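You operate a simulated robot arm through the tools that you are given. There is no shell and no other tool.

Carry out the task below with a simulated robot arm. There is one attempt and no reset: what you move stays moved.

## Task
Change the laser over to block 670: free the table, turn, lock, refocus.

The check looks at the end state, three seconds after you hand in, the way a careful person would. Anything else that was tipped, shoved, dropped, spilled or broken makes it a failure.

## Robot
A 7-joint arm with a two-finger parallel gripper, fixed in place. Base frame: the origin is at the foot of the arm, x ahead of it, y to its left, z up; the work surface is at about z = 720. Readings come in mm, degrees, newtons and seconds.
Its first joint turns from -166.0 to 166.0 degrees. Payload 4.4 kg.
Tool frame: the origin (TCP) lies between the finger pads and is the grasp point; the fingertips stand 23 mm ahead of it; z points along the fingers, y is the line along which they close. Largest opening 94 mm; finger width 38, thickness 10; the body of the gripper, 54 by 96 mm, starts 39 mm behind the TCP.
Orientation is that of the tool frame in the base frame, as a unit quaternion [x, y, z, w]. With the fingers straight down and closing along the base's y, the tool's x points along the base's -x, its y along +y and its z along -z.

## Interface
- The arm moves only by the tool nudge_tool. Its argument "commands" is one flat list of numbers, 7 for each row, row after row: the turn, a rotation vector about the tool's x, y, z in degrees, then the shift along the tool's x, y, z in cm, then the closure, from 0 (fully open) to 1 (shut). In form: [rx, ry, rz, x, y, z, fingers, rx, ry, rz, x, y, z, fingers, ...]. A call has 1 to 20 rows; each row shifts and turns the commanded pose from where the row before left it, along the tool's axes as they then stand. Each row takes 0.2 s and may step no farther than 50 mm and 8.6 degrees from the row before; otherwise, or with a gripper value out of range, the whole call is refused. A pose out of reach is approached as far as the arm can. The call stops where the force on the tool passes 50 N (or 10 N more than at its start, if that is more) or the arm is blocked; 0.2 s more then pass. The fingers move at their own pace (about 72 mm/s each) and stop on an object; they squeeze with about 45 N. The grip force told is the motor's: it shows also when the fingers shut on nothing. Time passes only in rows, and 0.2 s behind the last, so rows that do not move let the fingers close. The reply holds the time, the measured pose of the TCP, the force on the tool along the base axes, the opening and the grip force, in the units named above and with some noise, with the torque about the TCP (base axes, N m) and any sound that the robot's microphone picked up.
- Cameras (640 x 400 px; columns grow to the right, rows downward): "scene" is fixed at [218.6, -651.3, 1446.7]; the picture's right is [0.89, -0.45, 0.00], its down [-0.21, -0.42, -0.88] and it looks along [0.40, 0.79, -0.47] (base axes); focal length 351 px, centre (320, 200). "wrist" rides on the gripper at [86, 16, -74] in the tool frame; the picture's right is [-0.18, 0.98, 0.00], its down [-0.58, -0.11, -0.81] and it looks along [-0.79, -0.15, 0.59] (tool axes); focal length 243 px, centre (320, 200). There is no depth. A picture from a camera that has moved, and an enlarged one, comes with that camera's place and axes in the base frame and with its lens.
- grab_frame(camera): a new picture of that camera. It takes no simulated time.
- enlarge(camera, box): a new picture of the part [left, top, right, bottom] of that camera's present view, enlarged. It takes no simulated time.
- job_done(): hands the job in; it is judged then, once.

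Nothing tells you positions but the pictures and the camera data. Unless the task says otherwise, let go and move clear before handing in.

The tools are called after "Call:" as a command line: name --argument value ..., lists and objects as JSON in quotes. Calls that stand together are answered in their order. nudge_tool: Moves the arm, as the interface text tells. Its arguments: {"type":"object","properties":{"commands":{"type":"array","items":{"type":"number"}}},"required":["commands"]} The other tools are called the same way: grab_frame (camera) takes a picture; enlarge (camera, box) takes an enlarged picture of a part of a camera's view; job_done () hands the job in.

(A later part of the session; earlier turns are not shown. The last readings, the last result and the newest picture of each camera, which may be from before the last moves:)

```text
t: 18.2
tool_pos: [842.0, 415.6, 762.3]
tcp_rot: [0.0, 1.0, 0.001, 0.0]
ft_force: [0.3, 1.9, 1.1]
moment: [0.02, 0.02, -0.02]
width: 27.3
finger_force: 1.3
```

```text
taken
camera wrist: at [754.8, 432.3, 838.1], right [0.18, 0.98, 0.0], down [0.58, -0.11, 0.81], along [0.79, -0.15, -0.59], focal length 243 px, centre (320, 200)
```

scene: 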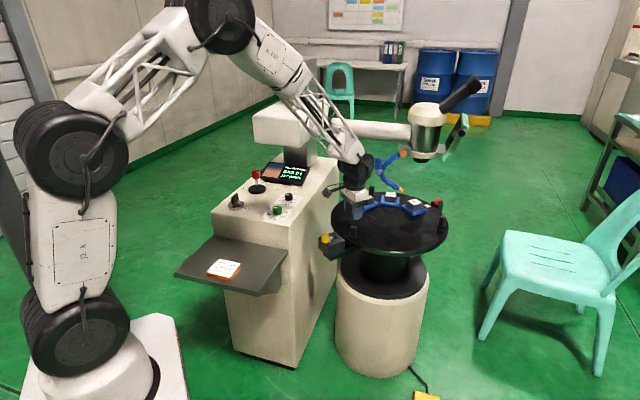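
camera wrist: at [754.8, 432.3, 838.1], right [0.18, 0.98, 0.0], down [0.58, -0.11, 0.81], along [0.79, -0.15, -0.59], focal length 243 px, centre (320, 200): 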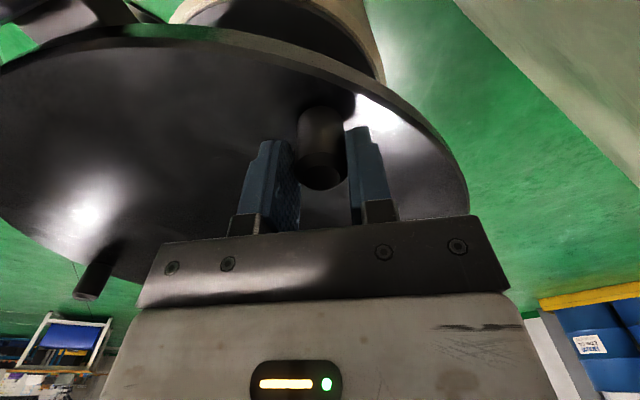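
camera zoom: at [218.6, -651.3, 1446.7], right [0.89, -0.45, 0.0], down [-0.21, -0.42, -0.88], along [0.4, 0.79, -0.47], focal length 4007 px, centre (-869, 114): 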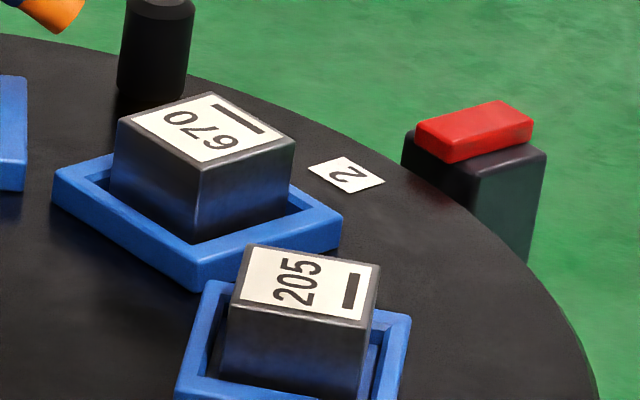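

Label 2 is about 2.2° short of where label 3 originally sat. I'll move the peg about 7.5 mm further along the arc.

Call:
nudge_tool --commands '[0, 0, 0, -0.22, 0.31, 0, 0.72, 0, 0, 0, -0.22, 0.3, 0, 0.72, 0, 0, 0, 0, 0, 0, 0.72, 0, 0, 0, 0, 0, 0, 0.72]'

Call:
enlarge --camera "scene" --box '[396, 190, 452, 225]'

```text
t: 19.2
tool_pos: [845.2, 421.0, 760.5]
tcp_rot: [0.0, 1.0, -0.001, 0.0]
ft_force: [-0.1, 1.0, -0.9]
moment: [0.05, 0.0, 0.02]
width: 26.8
finger_force: 0.1
```

```text
11.43 times, centred on (424, 208) of scene
camera zoom: at [218.6, -651.3, 1446.7], right [0.89, -0.45, 0.0], down [-0.21, -0.42, -0.88], along [0.4, 0.79, -0.47], focal length 4007 px, centre (-869, 114)
```

zoom: 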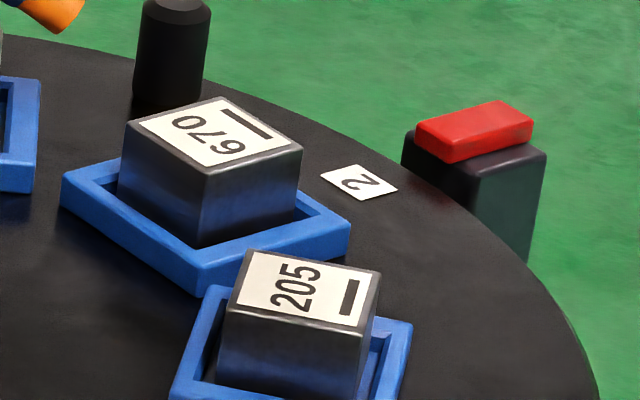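

Label 2 now sits where label 3 was, and the fixture corners match the reference. I'll ease the fingers off the peg without dragging it and rise straight up.

Call:
nudge_tool --commands '[0, 0, 0, 0, -0.25, 0, 0.62, 0, 0, 0, 0, 0, 0, 0.6, 0, 0, 0, 0, 0, -1.5, 0.6, 0, 0, 0, 0, 0, -3, 0.6, 0, 0, 0, 0, 0, -4, 0.6, 0, 0, 0, 0, 0, -2, 0.6]'

Call:
enlarge --camera "scene" --box '[396, 190, 452, 225]'

Call:
grab_frame --camera "wrist"

Call:
enlarge --camera "scene" --box '[240, 150, 320, 220]'

```text
t: 20.6
tool_pos: [845.2, 416.3, 866.7]
tcp_rot: [-0.001, 1.0, 0.0, 0.0]
ft_force: [0.6, 1.0, 0.1]
moment: [-0.02, 0.01, 0.01]
width: 37.5
finger_force: 0.0
```

```text
11.43 times, centred on (424, 208) of scene
camera zoom: at [218.6, -651.3, 1446.7], right [0.89, -0.45, 0.0], down [-0.21, -0.42, -0.88], along [0.4, 0.79, -0.47], focal length 4007 px, centre (-869, 114)
```

zoom: 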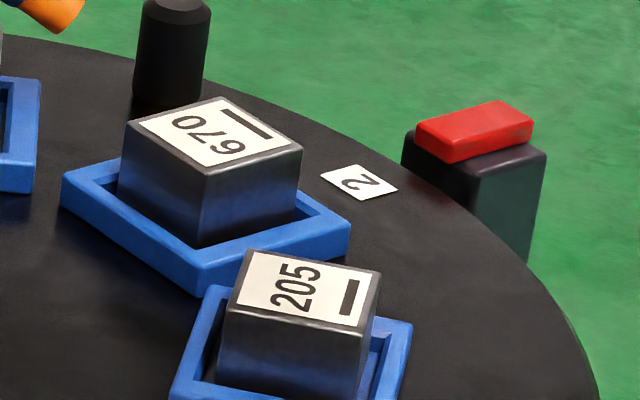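

```text
taken
camera wrist: at [759.1, 434.7, 942.6], right [0.18, 0.98, 0.0], down [0.58, -0.11, 0.81], along [0.79, -0.15, -0.59], focal length 243 px, centre (320, 200)
```

wrist: 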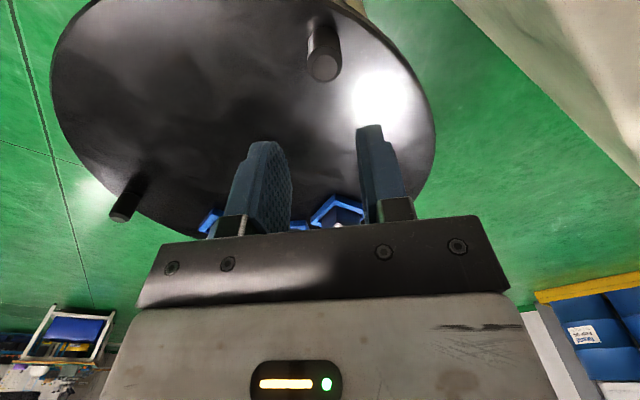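

```text
5.71 times, centred on (280, 185) of scene
camera zoom: at [218.6, -651.3, 1446.7], right [0.89, -0.45, 0.0], down [-0.21, -0.42, -0.88], along [0.4, 0.79, -0.47], focal length 2004 px, centre (549, 286)
```

zoom: 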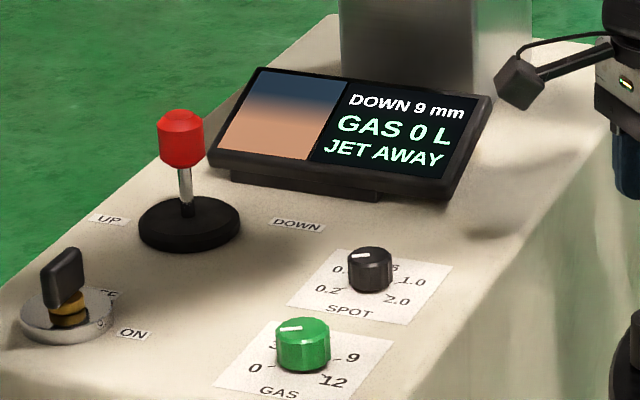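

The table held its position, and the screen still says DOWN 9 mm. Next I'll return over the lock knob at (690, 247) with the same 42° wrist angle as before.

Call:
nudge_tool --commands '[0, 0, 0, 3.1, -3.38, 0, 0.6, 0, 0, 0, 3.1, -3.38, 0, 0.6, 0, 0, 0, 3.1, -3.38, 0, 0.6, 0, 0, 0, 3.1, -3.38, 0, 0.6, 0, 0, 0, 3.1, -3.38, 0, 0.6, 0, 0, -8.4, 0, 0, 0, 0.5, 0, 0, -8.4, 0, 0, 0, 0.5, 0, 0, -8.4, 0, 0, 0, 0.5, 0, 0, -8.4, 0, 0, 0, 0.5, 0, 0, -8.4, 0, 0, 0, 0.5, 0, 0, 0, 0, 0, 0, 0.5]'

Call:
grab_frame --camera "wrist"

```text
t: 23.0
tool_pos: [689.5, 247.4, 866.0]
tcp_rot: [-0.359, 0.933, 0.001, 0.001]
ft_force: [-0.1, -0.8, -0.5]
moment: [0.02, 0.0, 0.0]
width: 46.9
finger_force: 0.1
```

```text
taken
camera wrist: at [614.7, 203.1, 941.9], right [-0.52, 0.85, 0.0], down [0.5, 0.31, 0.81], along [0.69, 0.42, -0.59], focal length 243 px, centre (320, 200)
```

wrist: 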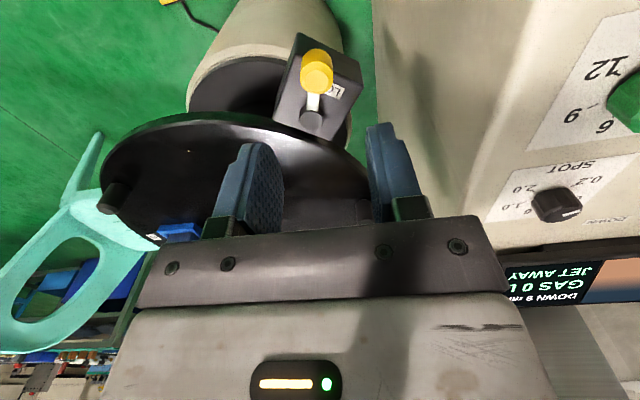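

The knob is still at about (691, 246), right under the TCP. I'll descend around it.

Call:
nudge_tool --commands '[0, 0, 0, 0, 0, 4, 0.5, 0, 0, 0, 0, 0, 4, 0.5, 0, 0, 0, 0, 0, 2.2, 0.5, 0, 0, 0, 0, 0, 0, 0.64, 0, 0, 0, 0, 0, 0, 0.64]'

Call:
enlarge --camera "wrist" --box '[200, 60, 440, 240]'

```text
t: 24.2
tool_pos: [688.8, 249.8, 765.2]
tcp_rot: [-0.358, 0.934, 0.0, 0.0]
ft_force: [-0.1, -0.3, -0.3]
moment: [0.0, -0.03, 0.0]
width: 34.2
finger_force: 0.5
```

```text
2.22 times, centred on (320, 150) of wrist
camera zoom: at [614.9, 205.2, 841.0], right [-0.52, 0.85, 0.0], down [0.5, 0.31, 0.81], along [0.69, 0.42, -0.59], focal length 539 px, centre (320, 311)
```

zoom: 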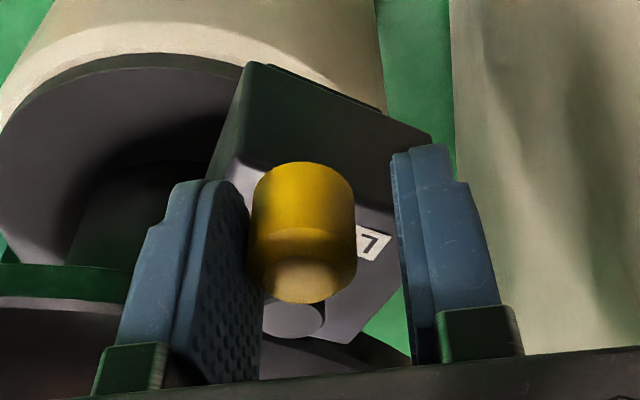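

The knob is in the cage again. I'll swing the lever back toward the locked position, first by about 48°, and watch the force.

Call:
nudge_tool --commands '[0, 0, 0, 0.208, -0.769, 0, 0.64, 0, 0, 0, 0.093, -0.791, 0, 0.64, 0, 0, -8, -0.055, -0.793, 0, 0.64, 0, 0, -8, -0.055, -0.793, 0, 0.64, 0, 0, -8, -0.055, -0.793, 0, 0.64, 0, 0, -8, -0.055, -0.793, 0, 0.64]'

Call:
enlarge --camera "wrist" --box '[200, 60, 440, 240]'

Call:
enlarge --camera "scene" --box '[396, 190, 452, 225]'

```text
t: 25.6
tool_pos: [723.9, 219.9, 765.0]
tcp_rot: [-0.603, 0.798, 0.0, 0.0]
ft_force: [-0.9, 0.7, 0.0]
moment: [0.01, 0.02, 0.01]
width: 34.4
finger_force: 0.9
```

```text
2.22 times, centred on (320, 150) of wrist
camera zoom: at [684.6, 140.8, 840.9], right [-0.9, 0.45, 0.0], down [0.26, 0.53, 0.81], along [0.36, 0.72, -0.59], focal length 539 px, centre (320, 311)
```

zoom: 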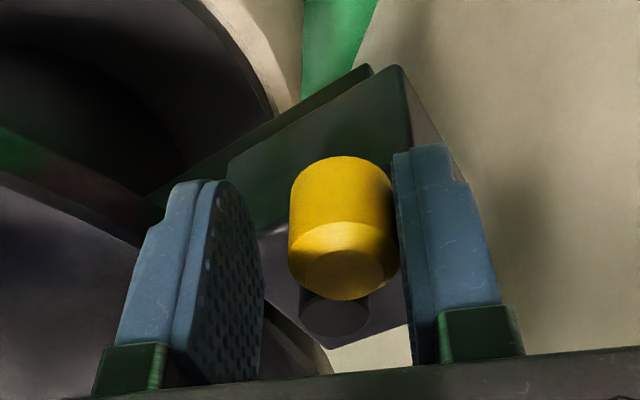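

```text
11.43 times, centred on (424, 208) of scene
camera zoom: at [218.6, -651.3, 1446.7], right [0.89, -0.45, 0.0], down [-0.21, -0.42, -0.88], along [0.4, 0.79, -0.47], focal length 4007 px, centre (-869, 114)
```

zoom: 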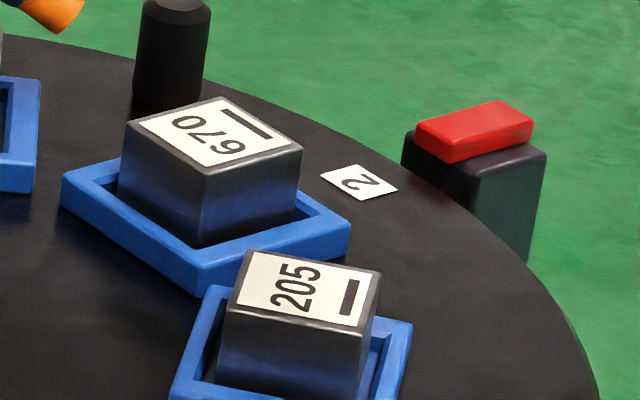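

Call:
nudge_tool --commands '[0, 0, -8, -0.03, -0.793, 0, 0.64, 0, 0, -8, 0, -0.793, 0, 0.64, 0, 0, 0, 0, -0.3, 0, 0.64]'

Call:
enlarge --camera "wrist" --box '[200, 60, 440, 240]'

Call:
enlarge --camera "scene" --box '[396, 190, 452, 225]'

```text
t: 26.4
tool_pos: [742.1, 215.0, 765.8]
tcp_rot: [0.708, -0.706, 0.0, 0.0]
ft_force: [-1.3, -0.2, -0.1]
moment: [-0.01, 0.04, 0.05]
width: 34.6
finger_force: 0.5
```

```text
2.22 times, centred on (320, 150) of wrist
camera zoom: at [727.1, 130.2, 840.4], right [-0.98, 0.18, 0.0], down [0.11, 0.58, 0.81], along [0.15, 0.79, -0.59], focal length 539 px, centre (320, 311)
```

zoom: 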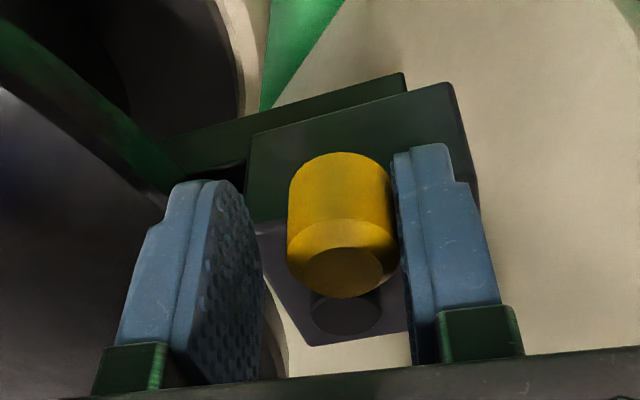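

```text
11.43 times, centred on (424, 208) of scene
camera zoom: at [218.6, -651.3, 1446.7], right [0.89, -0.45, 0.0], down [-0.21, -0.42, -0.88], along [0.4, 0.79, -0.47], focal length 4007 px, centre (-869, 114)
```

zoom: 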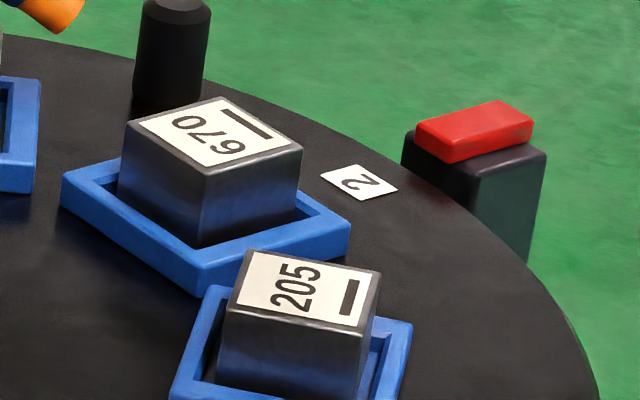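

The knob is back near its original place with no resistance yet. I'll push a few millimetres more to seat it against its stop.

Call:
nudge_tool --commands '[0, 0, 0, 0, -0.25, 0, 0.64, 0, 0, 0, 0, 0, 0, 0.64]'

Call:
enlarge --camera "wrist" --box '[200, 60, 440, 240]'

```text
t: 27.0
tool_pos: [745.6, 214.7, 763.7]
tcp_rot: [0.708, -0.707, 0.0, 0.0]
ft_force: [-5.1, -0.2, -2.5]
moment: [0.05, -0.01, 0.04]
width: 35.8
finger_force: 3.2
```

```text
2.22 times, centred on (320, 150) of wrist
camera zoom: at [729.8, 130.1, 840.8], right [-0.98, 0.18, 0.0], down [0.11, 0.58, 0.81], along [0.15, 0.79, -0.59], focal length 539 px, centre (320, 311)
```

zoom: 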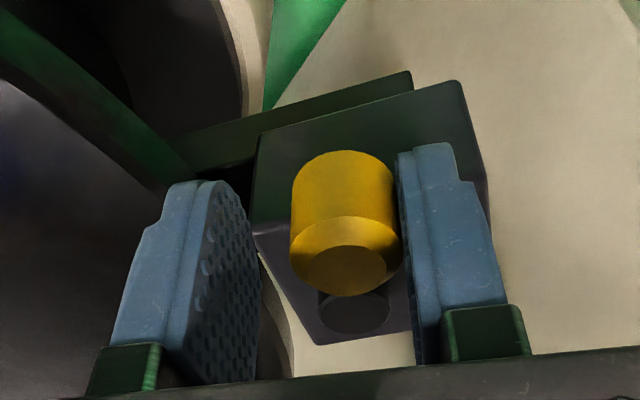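

Call:
nudge_tool --commands '[0, 0, 0, 0, -0.25, 0, 0.64, 0, 0, 0, 0, 0, 0, 0.64]'

Call:
enlarge --camera "wrist" --box '[200, 60, 440, 240]'

Call:
enlarge --camera "scene" --box '[396, 190, 452, 225]'

```text
t: 27.6
tool_pos: [748.0, 215.3, 764.7]
tcp_rot: [-0.707, 0.707, 0.001, -0.001]
ft_force: [-13.5, -6.2, -1.0]
moment: [-0.06, 0.07, 0.18]
width: 40.0
finger_force: 6.7
```

```text
2.22 times, centred on (320, 150) of wrist
camera zoom: at [731.7, 130.1, 840.8], right [-0.98, 0.18, 0.0], down [0.11, 0.58, 0.81], along [0.15, 0.79, -0.59], focal length 539 px, centre (320, 311)
```

zoom: 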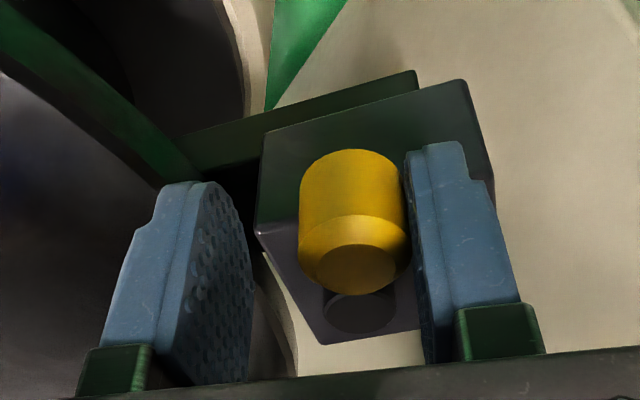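

```text
11.43 times, centred on (424, 208) of scene
camera zoom: at [218.6, -651.3, 1446.7], right [0.89, -0.45, 0.0], down [-0.21, -0.42, -0.88], along [0.4, 0.79, -0.47], focal length 4007 px, centre (-869, 114)
```

zoom: 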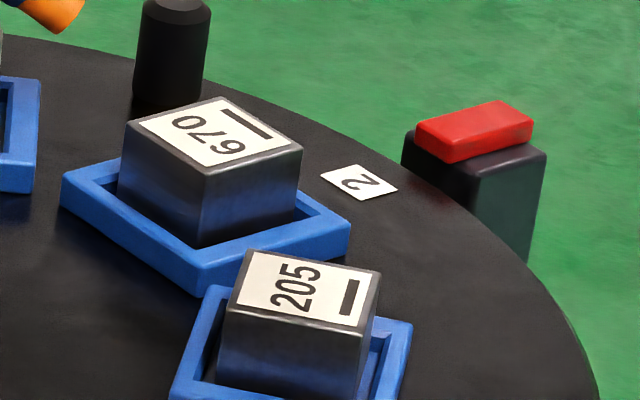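

The lever is against its stop at its original position, and the table did not shift. I'll back off, open and rise, then look at the lock and the screen.

Call:
nudge_tool --commands '[0, 0, 0, 0, 0.75, 0, 0.5, 0, 0, 0, 0, 0, 0, 0.5, 0, 0, 0, 0, 0, -2, 0.5, 0, 0, 0, 0, 0, -4, 0.5, 0, 0, 0, 0, 0, -4, 0.5, 0, 0, 0, 0, 0, -4, 0.5]'

Call:
grab_frame --camera "wrist"

Call:
enlarge --camera "scene" --box '[310, 220, 374, 260]'

Call:
enlarge --camera "scene" --box '[315, 150, 455, 250]'

Call:
enlarge --camera "scene" --box '[240, 150, 320, 220]'

```text
t: 29.0
tool_pos: [743.0, 219.0, 905.2]
tcp_rot: [0.707, -0.707, 0.0, 0.0]
ft_force: [0.2, 0.6, 0.1]
moment: [0.01, -0.01, 0.03]
width: 46.8
finger_force: 0.0
```

```text
taken
camera wrist: at [727.2, 133.6, 980.2], right [-0.98, 0.18, 0.0], down [0.11, 0.58, 0.81], along [0.15, 0.79, -0.59], focal length 243 px, centre (320, 200)
```

wrist: 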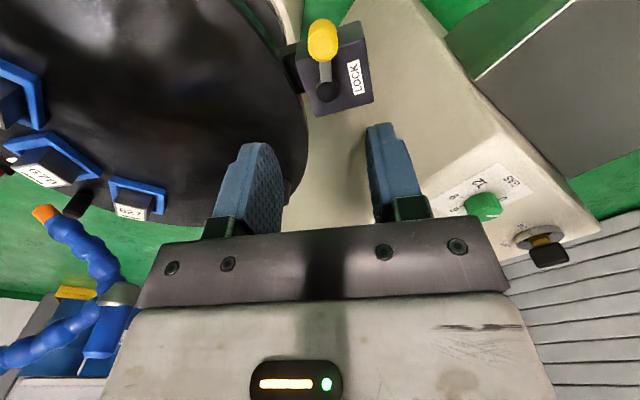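

```text
10.00 times, centred on (342, 240) of scene
camera zoom: at [218.6, -651.3, 1446.7], right [0.89, -0.45, 0.0], down [-0.21, -0.42, -0.88], along [0.4, 0.79, -0.47], focal length 3506 px, centre (100, -200)
```

zoom: 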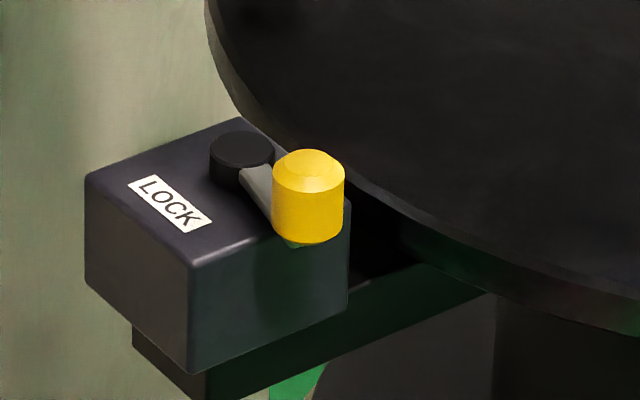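

```text
4.00 times, centred on (385, 200) of scene
camera zoom: at [218.6, -651.3, 1446.7], right [0.89, -0.45, 0.0], down [-0.21, -0.42, -0.88], along [0.4, 0.79, -0.47], focal length 1403 px, centre (60, 200)
```

zoom: 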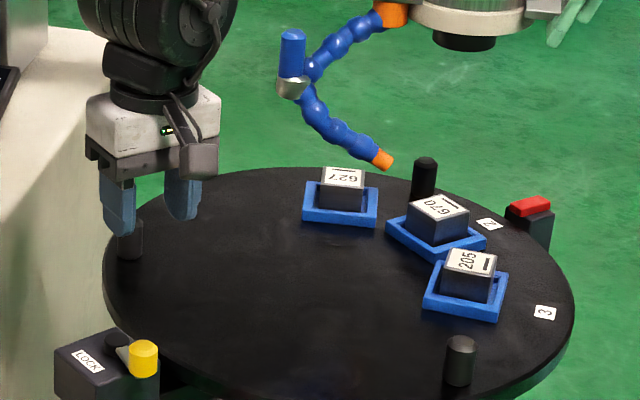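

```text
5.71 times, centred on (280, 185) of scene
camera zoom: at [218.6, -651.3, 1446.7], right [0.89, -0.45, 0.0], down [-0.21, -0.42, -0.88], along [0.4, 0.79, -0.47], focal length 2004 px, centre (549, 286)
```

zoom: 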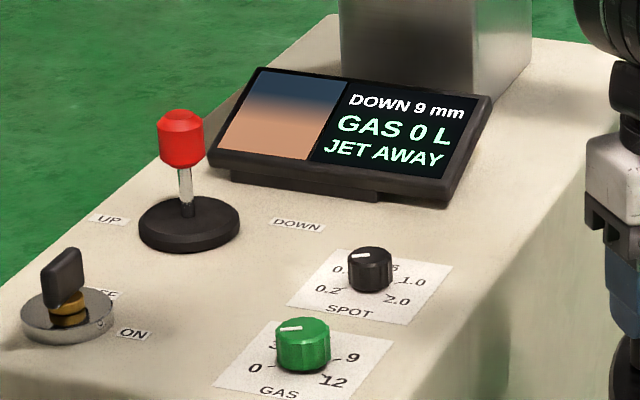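

The lever looks exactly as it did at the start, so it should be locked. I'll test that with a very light nudge on peg B, near (845, 420).

Call:
nudge_tool --commands '[0, 0, 0, -4.02, -2.04, 1.1, 0.55, 0, 0, 0, -4.02, -2.04, 1.1, 0.55, 0, 0, 0, -4.02, -2.04, 1.1, 0.55, 0, 0, 0, -4.02, -2.04, 1.1, 0.55, 0, 0, 0, -4.02, -2.04, 1.1, 0.55, 0, 0, 0, 0, 0, 0, 0.55]'

Call:
grab_frame --camera "wrist"

Call:
enlarge --camera "scene" --box '[315, 150, 455, 250]'

```text
t: 30.4
tool_pos: [837.9, 418.3, 853.3]
tcp_rot: [0.707, -0.707, 0.0, 0.0]
ft_force: [0.0, -0.2, -0.3]
moment: [0.01, 0.0, -0.02]
width: 42.5
finger_force: 0.1
```

```text
taken
camera wrist: at [822.0, 333.5, 929.9], right [-0.98, 0.18, 0.0], down [0.11, 0.58, 0.81], along [0.15, 0.79, -0.59], focal length 243 px, centre (320, 200)
```

wrist: 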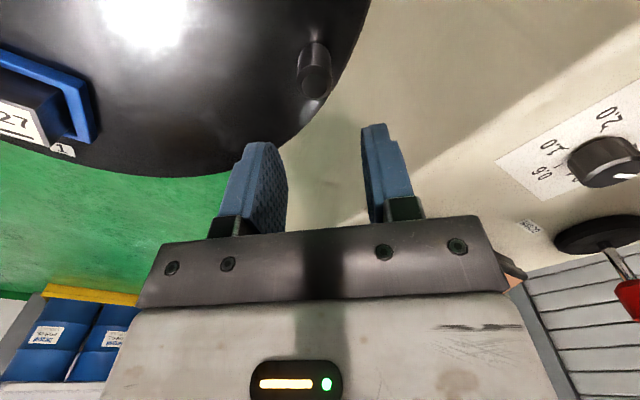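

```text
4.00 times, centred on (385, 200) of scene
camera zoom: at [218.6, -651.3, 1446.7], right [0.89, -0.45, 0.0], down [-0.21, -0.42, -0.88], along [0.4, 0.79, -0.47], focal length 1403 px, centre (60, 200)
```

zoom: 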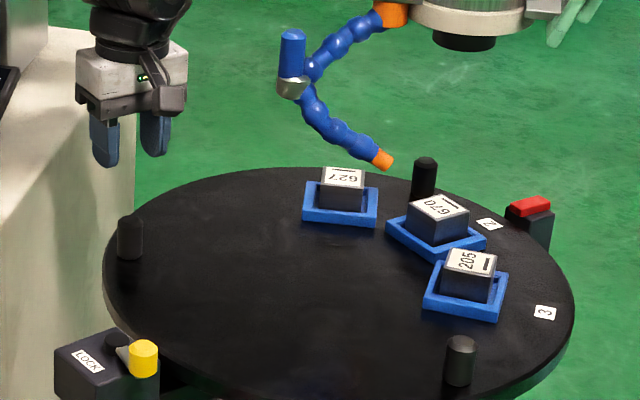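

Call:
nudge_tool --commands '[0, 0, 0, -0.1, -0.3, 3, 0.55, 0, 0, 0, 0, 0, 3, 0.55, 0, 0, 0, 0, 0, 3, 0.55, 0, 0, 0, 0, 0, 0, 0.68, 0, 0, 0, 0, 0, 0, 0.68]'

Call:
enlarge --camera "wrist" --box '[200, 60, 440, 240]'

```text
t: 31.6
tool_pos: [843.4, 418.5, 760.9]
tcp_rot: [0.707, -0.707, 0.0, 0.0]
ft_force: [-0.5, 0.2, -0.4]
moment: [0.01, 0.0, 0.03]
width: 30.0
finger_force: 0.0
```

```text
2.22 times, centred on (320, 150) of wrist
camera zoom: at [827.0, 333.6, 836.8], right [-0.98, 0.18, 0.0], down [0.11, 0.58, 0.81], along [0.15, 0.79, -0.59], focal length 539 px, centre (320, 311)
```

zoom: 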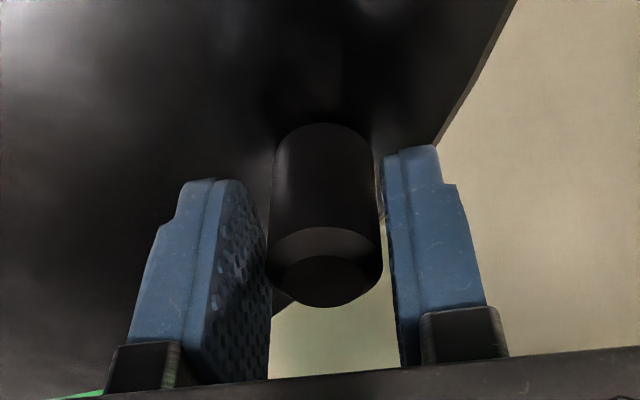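

The peg is in the cage. I'll push +x a few millimetres to see whether the table resists.

Call:
nudge_tool --commands '[0, 0, 0, 0, -0.3, 0, 0.68, 0, 0, 0, 0, -0.2, 0, 0.68, 0, 0, 0, 0, 0, 0, 0.68]'

Call:
enlarge --camera "scene" --box '[396, 190, 452, 225]'

```text
t: 32.4
tool_pos: [848.2, 419.5, 759.6]
tcp_rot: [0.708, -0.707, -0.001, 0.001]
ft_force: [-18.2, 7.1, 2.9]
moment: [0.03, 0.12, -0.1]
width: 38.6
finger_force: 9.2
```

```text
11.43 times, centred on (424, 208) of scene
camera zoom: at [218.6, -651.3, 1446.7], right [0.89, -0.45, 0.0], down [-0.21, -0.42, -0.88], along [0.4, 0.79, -0.47], focal length 4007 px, centre (-869, 114)
```

zoom: 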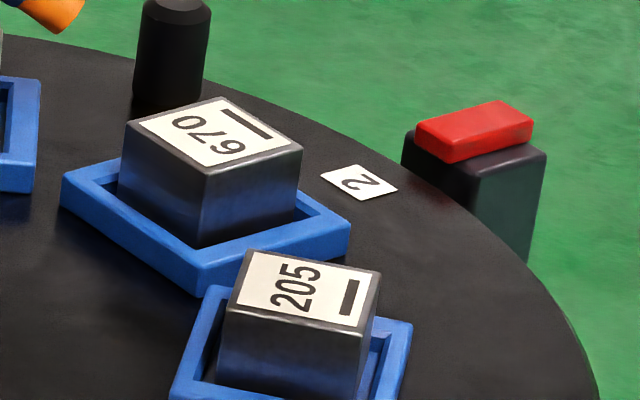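

The table is locked: it took 18 N without moving. I'll back off, rise, and move to where the wrist camera can look at the joystick.

Call:
nudge_tool --commands '[0, 0, 0, 0, 0.6, 0, 0.55, 0, 0, 0, 0, 0, 0, 0.5, 0, 0, 0, 0, 0, -4, 0.5, 0, 0, 0, 0, 0, -5, 0.5, 0, 0, 0, 0, 0, -5, 0.5, 0, 0, 0, 0, 0, -5, 0.5, 0, 0, 0, 0, 0, -5, 0.5]'

Call:
nudge_tool --commands '[0, 0, 8.5, 0, 0, 0, 0.5, 0, 0, 8.5, 0, 0, 0, 0.5, 0, 0, 8.5, 0, 0, 0, 0.5, 0, 0, 8.5, 0, 0, 0, 0.5, 0, 0, 0, 2.265, 4.03, 0, 0.5, 0, 0, 0, 2.265, 4.03, 0, 0.5, 0, 0, 0, 2.265, 4.03, 0, 0.5, 0, 0, 0, 2.265, 4.03, 0, 0.5, 0, 0, 0, 2.265, 4.03, 0, 0.5, 0, 0, 0, 2.265, 4.03, 0, 0.5, 0, 0, 0, 2.265, 4.03, 0, 0.5, 0, 0, 0, 2.265, 4.03, 0, 0.5, 0, 0, 0, 2.265, 4.03, 0, 0.5, 0, 0, 0, 0, 0, 0, 0.5]'

Call:
grab_frame --camera "wrist"

Call:
grab_frame --camera "scene"

```text
t: 34.0
tool_pos: [847.0, 416.4, 997.9]
tcp_rot: [-0.707, 0.707, -0.001, -0.001]
ft_force: [0.8, 0.7, -0.8]
moment: [-0.01, 0.01, 0.01]
width: 47.1
finger_force: 0.0
```

```text
t: 37.0
tool_pos: [430.5, 449.9, 999.1]
tcp_rot: [-0.47, 0.883, 0.001, 0.0]
ft_force: [0.8, -0.3, 0.6]
moment: [0.03, 0.03, -0.02]
width: 47.0
finger_force: 0.1
```

```text
taken
camera wrist: at [367.9, 387.9, 1074.4], right [-0.71, 0.7, 0.0], down [0.42, 0.42, 0.81], along [0.57, 0.57, -0.59], focal length 243 px, centre (320, 200)
```

wrist: 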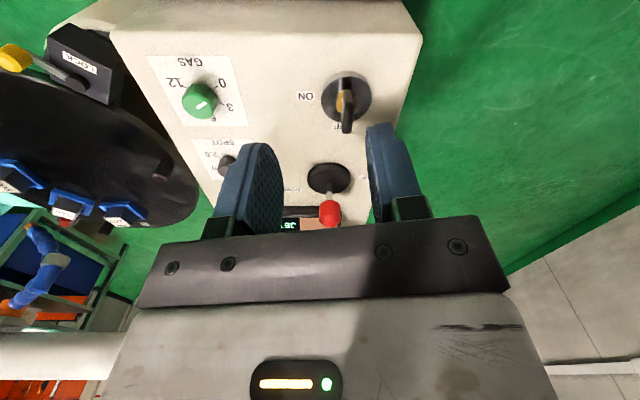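

```text
taken
```

scene: 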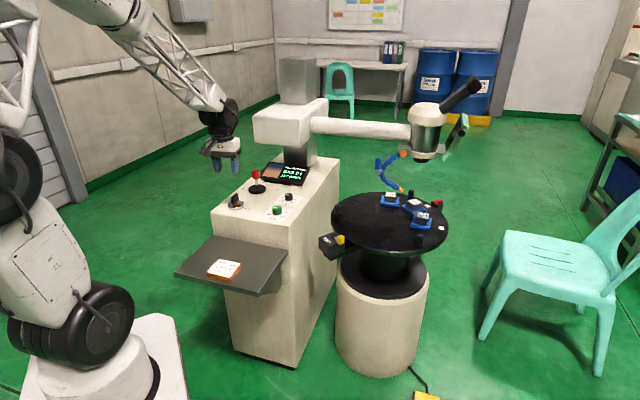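

Call:
enlarge --camera "wrist" --box '[260, 70, 380, 240]'

Call:
enlarge --camera "wrist" --box '[140, 40, 390, 240]'

Call:
enlarge --camera "scene" --box '[220, 160, 310, 222]'

```text
2.35 times, centred on (320, 155) of wrist
camera zoom: at [367.9, 387.9, 1074.4], right [-0.71, 0.7, 0.0], down [0.42, 0.42, 0.81], along [0.57, 0.57, -0.59], focal length 571 px, centre (320, 306)
```

zoom: 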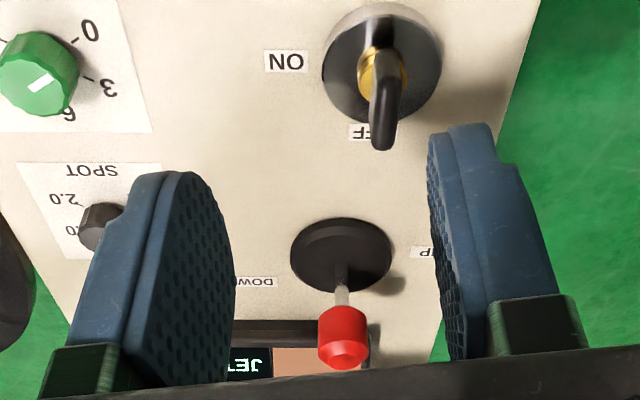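

```text
2.00 times, centred on (265, 140) of wrist
camera zoom: at [367.9, 387.9, 1074.4], right [-0.71, 0.7, 0.0], down [0.42, 0.42, 0.81], along [0.57, 0.57, -0.59], focal length 485 px, centre (430, 320)
```

zoom: 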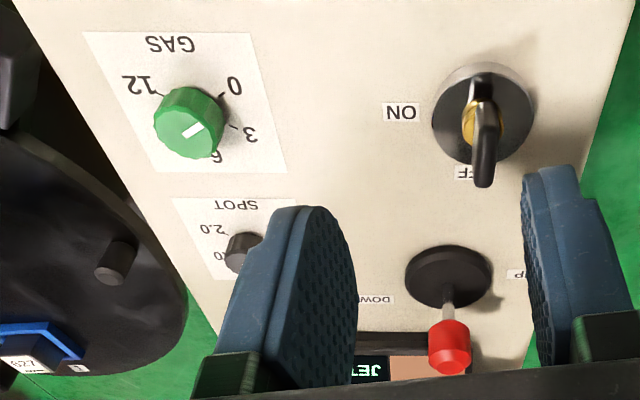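

```text
6.45 times, centred on (265, 191) of scene
camera zoom: at [218.6, -651.3, 1446.7], right [0.89, -0.45, 0.0], down [-0.21, -0.42, -0.88], along [0.4, 0.79, -0.47], focal length 2262 px, centre (675, 258)
```

zoom: 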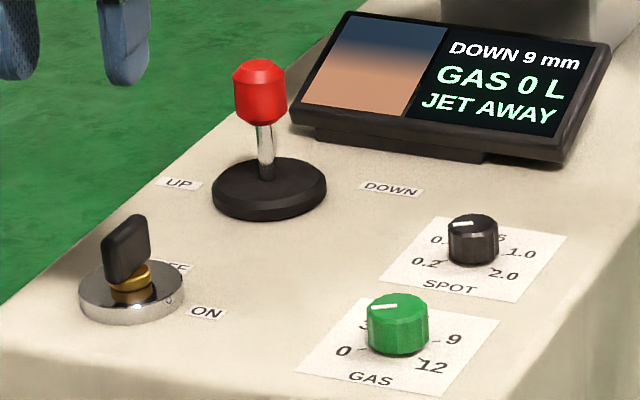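

The stick's red ball is near (567, 600, 885), and the carriage of the laser arm seems to overhang just behind it. I'll turn to face the panel squarely and tilt the tool so the arm approaches from the operator's side, then look again.

Call:
nudge_tool --commands '[0, 0, 5.5, 0, 0, 0, 0.5, 0, 0, 5.5, 0, 0, 0, 0.5, 0, -7, 0, 0, 0, 0, 0.5, 0, -7, 0, 0, 0, 0, 0.5, 0, -7, 0, 0, 0, 0, 0.5, 0, -7, 0, 0, 0, 0, 0.5, 0, -7, 0, 0, 0, 0, 0.5, 0, 0, 0, 0, 0, 0, 0.5]'

Call:
grab_frame --camera "wrist"

Call:
grab_frame --camera "scene"

```text
t: 38.8
tool_pos: [428.8, 450.7, 1000.3]
tcp_rot: [-0.365, 0.881, 0.115, 0.277]
ft_force: [0.5, 0.0, -0.5]
moment: [-0.01, 0.0, 0.0]
width: 47.3
finger_force: 0.1
```

```text
taken
camera wrist: at [337.5, 382.9, 1012.4], right [-0.59, 0.8, 0.11], down [0.09, -0.07, 0.99], along [0.8, 0.59, -0.03], focal length 243 px, centre (320, 200)
```

wrist: 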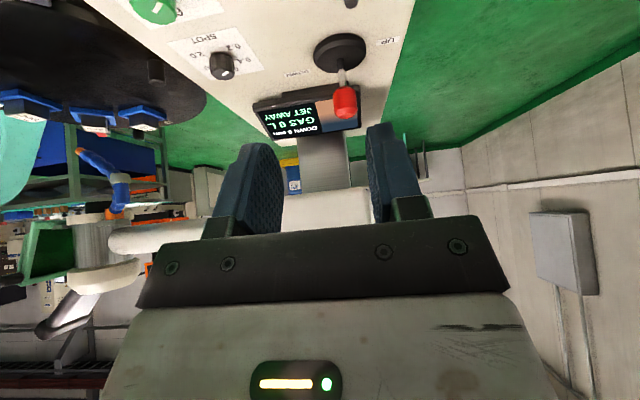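

```text
taken
```

scene: 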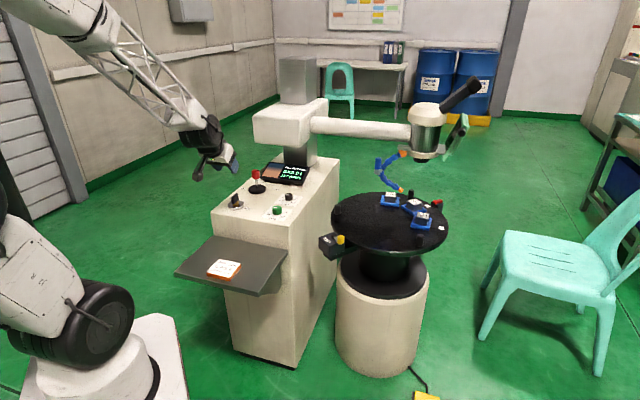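

Now the camera looks level across the panel. I'll zoom in on the joystick and the carriage.

Call:
enlarge --camera "wrist" --box '[260, 0, 420, 150]'

Call:
enlarge --camera "wrist" --box '[240, 80, 440, 230]'

Call:
enlarge --camera "scene" --box '[180, 80, 340, 220]'

```text
2.67 times, centred on (340, 75) of wrist
camera zoom: at [337.5, 382.9, 1012.4], right [-0.59, 0.8, 0.11], down [0.09, -0.07, 0.99], along [0.8, 0.59, -0.03], focal length 647 px, centre (267, 533)
```

zoom: 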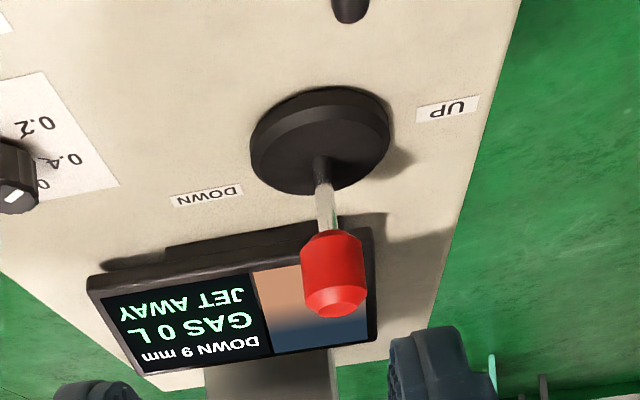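

```text
2.67 times, centred on (340, 155) of wrist
camera zoom: at [337.5, 382.9, 1012.4], right [-0.59, 0.8, 0.11], down [0.09, -0.07, 0.99], along [0.8, 0.59, -0.03], focal length 647 px, centre (267, 320)
```

zoom: 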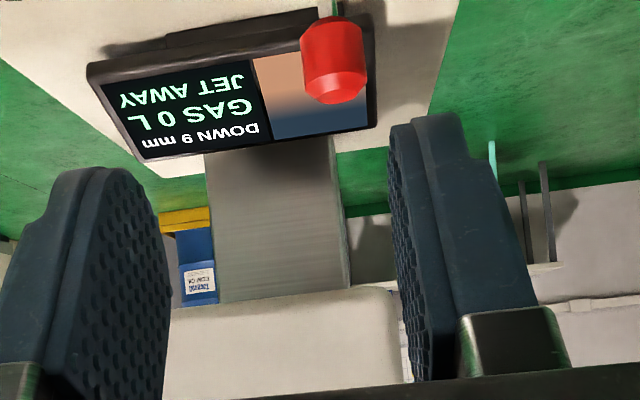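

```text
2.86 times, centred on (260, 150) of scene
camera zoom: at [218.6, -651.3, 1446.7], right [0.89, -0.45, 0.0], down [-0.21, -0.42, -0.88], along [0.4, 0.79, -0.47], focal length 1002 px, centre (491, 343)
```

zoom: 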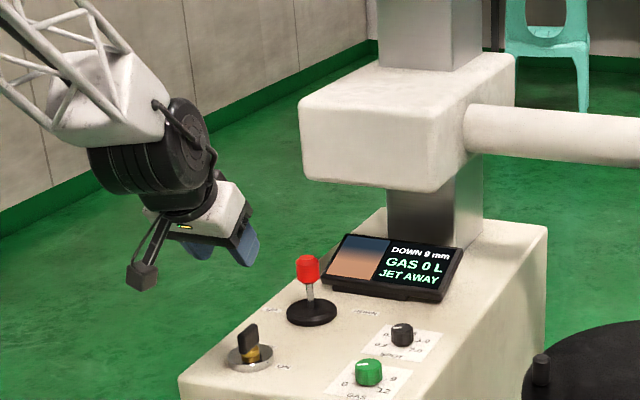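

I estimate the red ball, about 32 mm wide, at (568, 612, 877), and the carriage front about 65 mm behind it at z≥990. With the tilted tool I'll approach from the front and stop about 80 mm short, fingers opened to about 66 mm, to servo on the image.

Call:
nudge_tool --commands '[0, 0, 0, -2.6, 0.39, 3.56, 0.3, 0, 0, 0, -2.6, 0.39, 3.56, 0.3, 0, 0, 0, -2.6, 0.39, 3.56, 0.3, 0, 0, 0, -2.6, 0.39, 3.56, 0.3, 0, 0, 0, 0, 0, 0, 0.3]'

Call:
grab_frame --camera "wrist"

Call:
enlarge --camera "scene" --box '[180, 80, 340, 220]'

```text
t: 40.0
tool_pos: [533.1, 580.6, 944.9]
tcp_rot: [-0.365, 0.881, 0.115, 0.277]
ft_force: [1.2, -0.5, 0.7]
moment: [-0.01, 0.01, -0.01]
width: 65.9
finger_force: 0.1
```

```text
taken
camera wrist: at [441.5, 512.3, 957.2], right [-0.59, 0.8, 0.11], down [0.09, -0.07, 0.99], along [0.8, 0.59, -0.03], focal length 243 px, centre (320, 200)
```

wrist: 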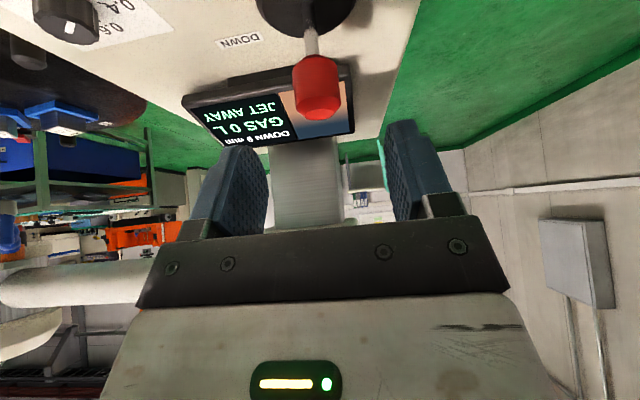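

```text
2.86 times, centred on (260, 150) of scene
camera zoom: at [218.6, -651.3, 1446.7], right [0.89, -0.45, 0.0], down [-0.21, -0.42, -0.88], along [0.4, 0.79, -0.47], focal length 1002 px, centre (491, 343)
```

zoom: 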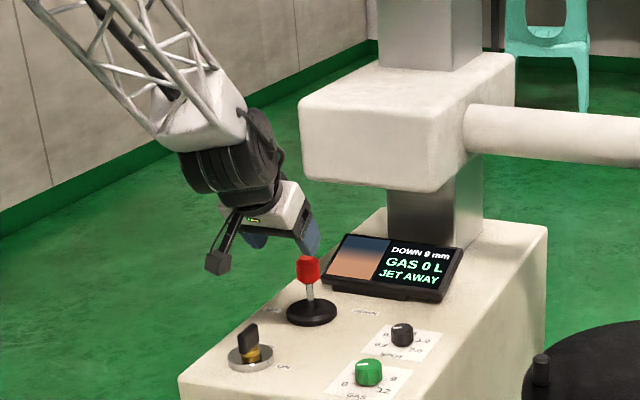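

The ball lies exactly on the approach line, about 80 mm ahead. I'll advance 75 mm with open fingers so they straddle it.

Call:
nudge_tool --commands '[0, 0, 0, 0, -0.15, 2.5, 0.3, 0, 0, 0, 0, 0, 2.5, 0.3, 0, 0, 0, 0, 0, 2.3, 0.3, 0, 0, 0, 0, 0, 0, 0.3]'

Call:
grab_frame --camera "wrist"

Call:
enlarge --camera "scene" --box '[180, 80, 340, 220]'

```text
t: 41.0
tool_pos: [564.7, 606.7, 884.2]
tcp_rot: [-0.366, 0.881, 0.115, 0.278]
ft_force: [-0.4, 0.2, 0.2]
moment: [0.03, -0.02, -0.01]
width: 65.9
finger_force: 0.0
```

```text
taken
camera wrist: at [472.7, 539.6, 896.4], right [-0.59, 0.8, 0.11], down [0.09, -0.07, 0.99], along [0.8, 0.59, -0.03], focal length 243 px, centre (320, 200)
```

wrist: 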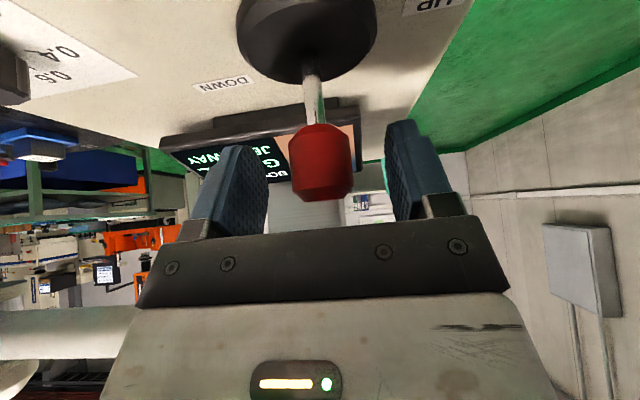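

```text
2.86 times, centred on (260, 150) of scene
camera zoom: at [218.6, -651.3, 1446.7], right [0.89, -0.45, 0.0], down [-0.21, -0.42, -0.88], along [0.4, 0.79, -0.47], focal length 1002 px, centre (491, 343)
```

zoom: 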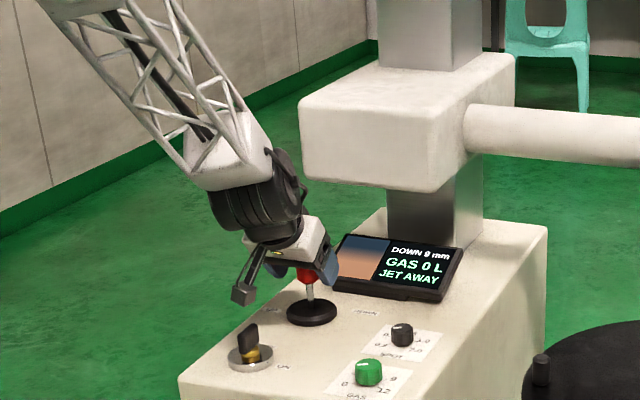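

The ball is nicely between the fingers. I'll narrow the cage to about 42 mm and look before pushing toward DOWN.

Call:
nudge_tool --commands '[0, 0, 0, 0, 0, 0.3, 0.55, 0, 0, 0, 0, 0, 0, 0.55]'

Call:
grab_frame --camera "wrist"

Call:
enlarge --camera "scene" --box '[232, 150, 312, 200]'

```text
t: 41.6
tool_pos: [566.8, 608.5, 881.5]
tcp_rot: [-0.365, 0.881, 0.115, 0.278]
ft_force: [0.5, 0.5, 0.2]
moment: [0.01, -0.02, -0.05]
width: 42.2
finger_force: 0.0
```

```text
taken
camera wrist: at [474.5, 540.9, 894.2], right [-0.59, 0.8, 0.11], down [0.09, -0.07, 0.99], along [0.8, 0.59, -0.03], focal length 243 px, centre (320, 200)
```

wrist: 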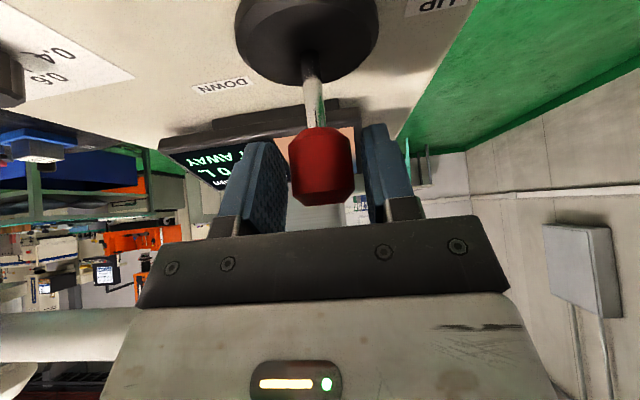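

```text
8.00 times, centred on (272, 175) of scene
camera zoom: at [218.6, -651.3, 1446.7], right [0.89, -0.45, 0.0], down [-0.21, -0.42, -0.88], along [0.4, 0.79, -0.47], focal length 2805 px, centre (704, 400)
```

zoom: 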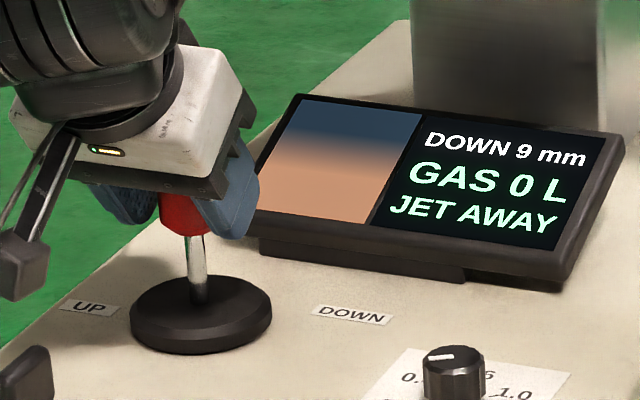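

The screen stays readable in the scene view. I'll do a brief small push toward DOWN and come straight back, to learn the rate.

Call:
nudge_tool --commands '[0, 0, 0, 0, -0.6, 0, 0.55, 0, 0, 0, 0, -0.6, 0, 0.55, 0, 0, 0, 0, 1.2, 0, 0.55]'

Call:
enlarge --camera "scene" --box '[232, 150, 312, 200]'

Call:
grab_frame --camera "wrist"

```text
t: 42.4
tool_pos: [568.4, 610.5, 879.9]
tcp_rot: [-0.365, 0.881, 0.115, 0.278]
ft_force: [-0.6, 0.5, 0.7]
moment: [-0.04, 0.0, 0.02]
width: 42.2
finger_force: 0.1
```

```text
8.00 times, centred on (272, 175) of scene
camera zoom: at [218.6, -651.3, 1446.7], right [0.89, -0.45, 0.0], down [-0.21, -0.42, -0.88], along [0.4, 0.79, -0.47], focal length 2805 px, centre (704, 400)
```

zoom: 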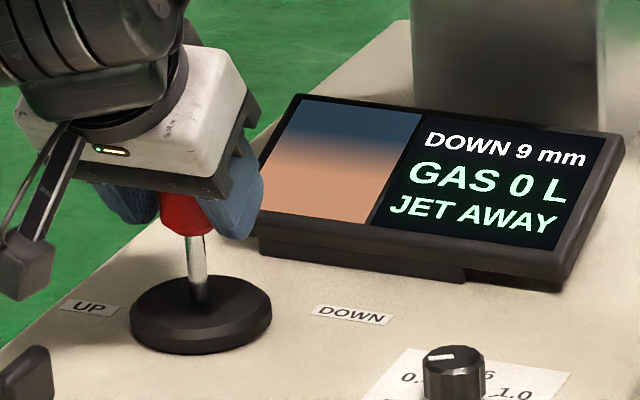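

```text
taken
camera wrist: at [477.1, 542.4, 893.3], right [-0.59, 0.8, 0.11], down [0.09, -0.07, 0.99], along [0.8, 0.59, -0.03], focal length 243 px, centre (320, 200)
```

wrist: 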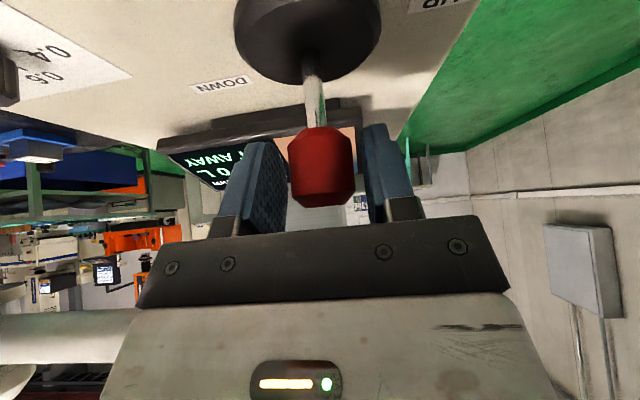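

No change yet. I'll push further toward DOWN, hold briefly, and return in the same call.

Call:
nudge_tool --commands '[0, 0, 0, 0, -0.9, 0, 0.55, 0, 0, 0, 0, -0.9, 0, 0.55, 0, 0, 0, 0, 0, 0, 0.55]'

Call:
enlarge --camera "scene" --box '[232, 150, 312, 200]'

Call:
grab_frame --camera "wrist"

```text
t: 43.2
tool_pos: [581.5, 597.0, 880.3]
tcp_rot: [-0.364, 0.881, 0.115, 0.278]
ft_force: [-1.5, 1.6, -0.2]
moment: [0.05, 0.01, 0.05]
width: 43.3
finger_force: 1.3
```

```text
8.00 times, centred on (272, 175) of scene
camera zoom: at [218.6, -651.3, 1446.7], right [0.89, -0.45, 0.0], down [-0.21, -0.42, -0.88], along [0.4, 0.79, -0.47], focal length 2805 px, centre (704, 400)
```

zoom: 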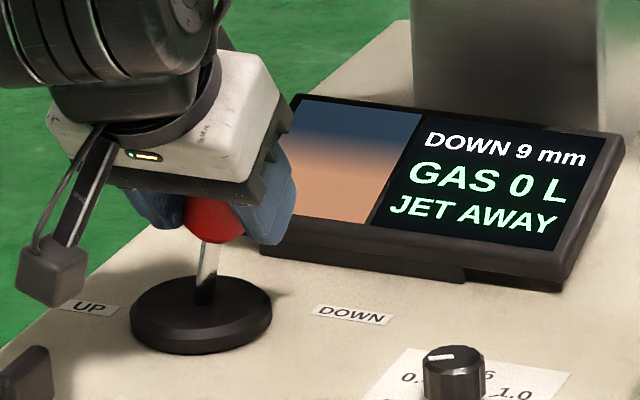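

```text
taken
camera wrist: at [489.1, 529.6, 893.0], right [-0.59, 0.8, 0.11], down [0.09, -0.07, 0.99], along [0.8, 0.59, -0.03], focal length 243 px, centre (320, 200)
```

wrist: 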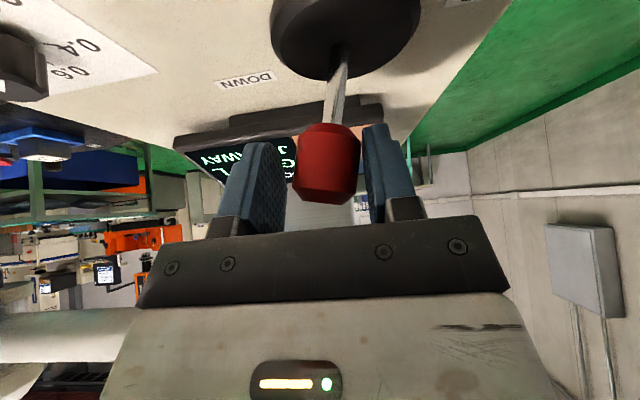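

The stick tilts about 10° with a soft spring, but the reading hasn't changed yet. I'll push another 6 mm and watch.

Call:
nudge_tool --commands '[0, 0, 0, 0, -0.6, 0, 0.55]'

Call:
enlarge --camera "scene" --box '[232, 150, 312, 200]'

```text
t: 43.6
tool_pos: [586.2, 593.1, 880.4]
tcp_rot: [-0.365, 0.881, 0.115, 0.278]
ft_force: [-1.8, 3.6, -1.2]
moment: [0.01, 0.0, -0.01]
width: 43.7
finger_force: 1.9
```

```text
8.00 times, centred on (272, 175) of scene
camera zoom: at [218.6, -651.3, 1446.7], right [0.89, -0.45, 0.0], down [-0.21, -0.42, -0.88], along [0.4, 0.79, -0.47], focal length 2805 px, centre (704, 400)
```

zoom: 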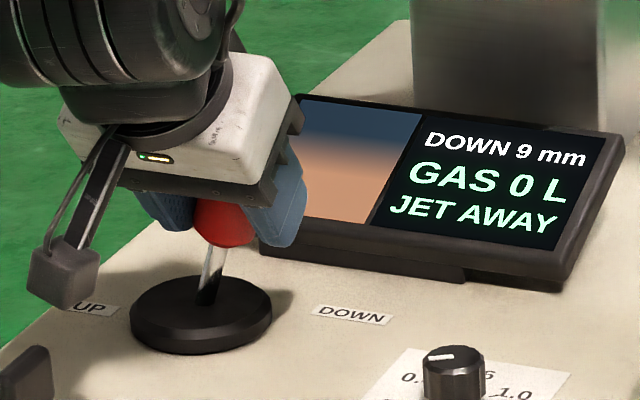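

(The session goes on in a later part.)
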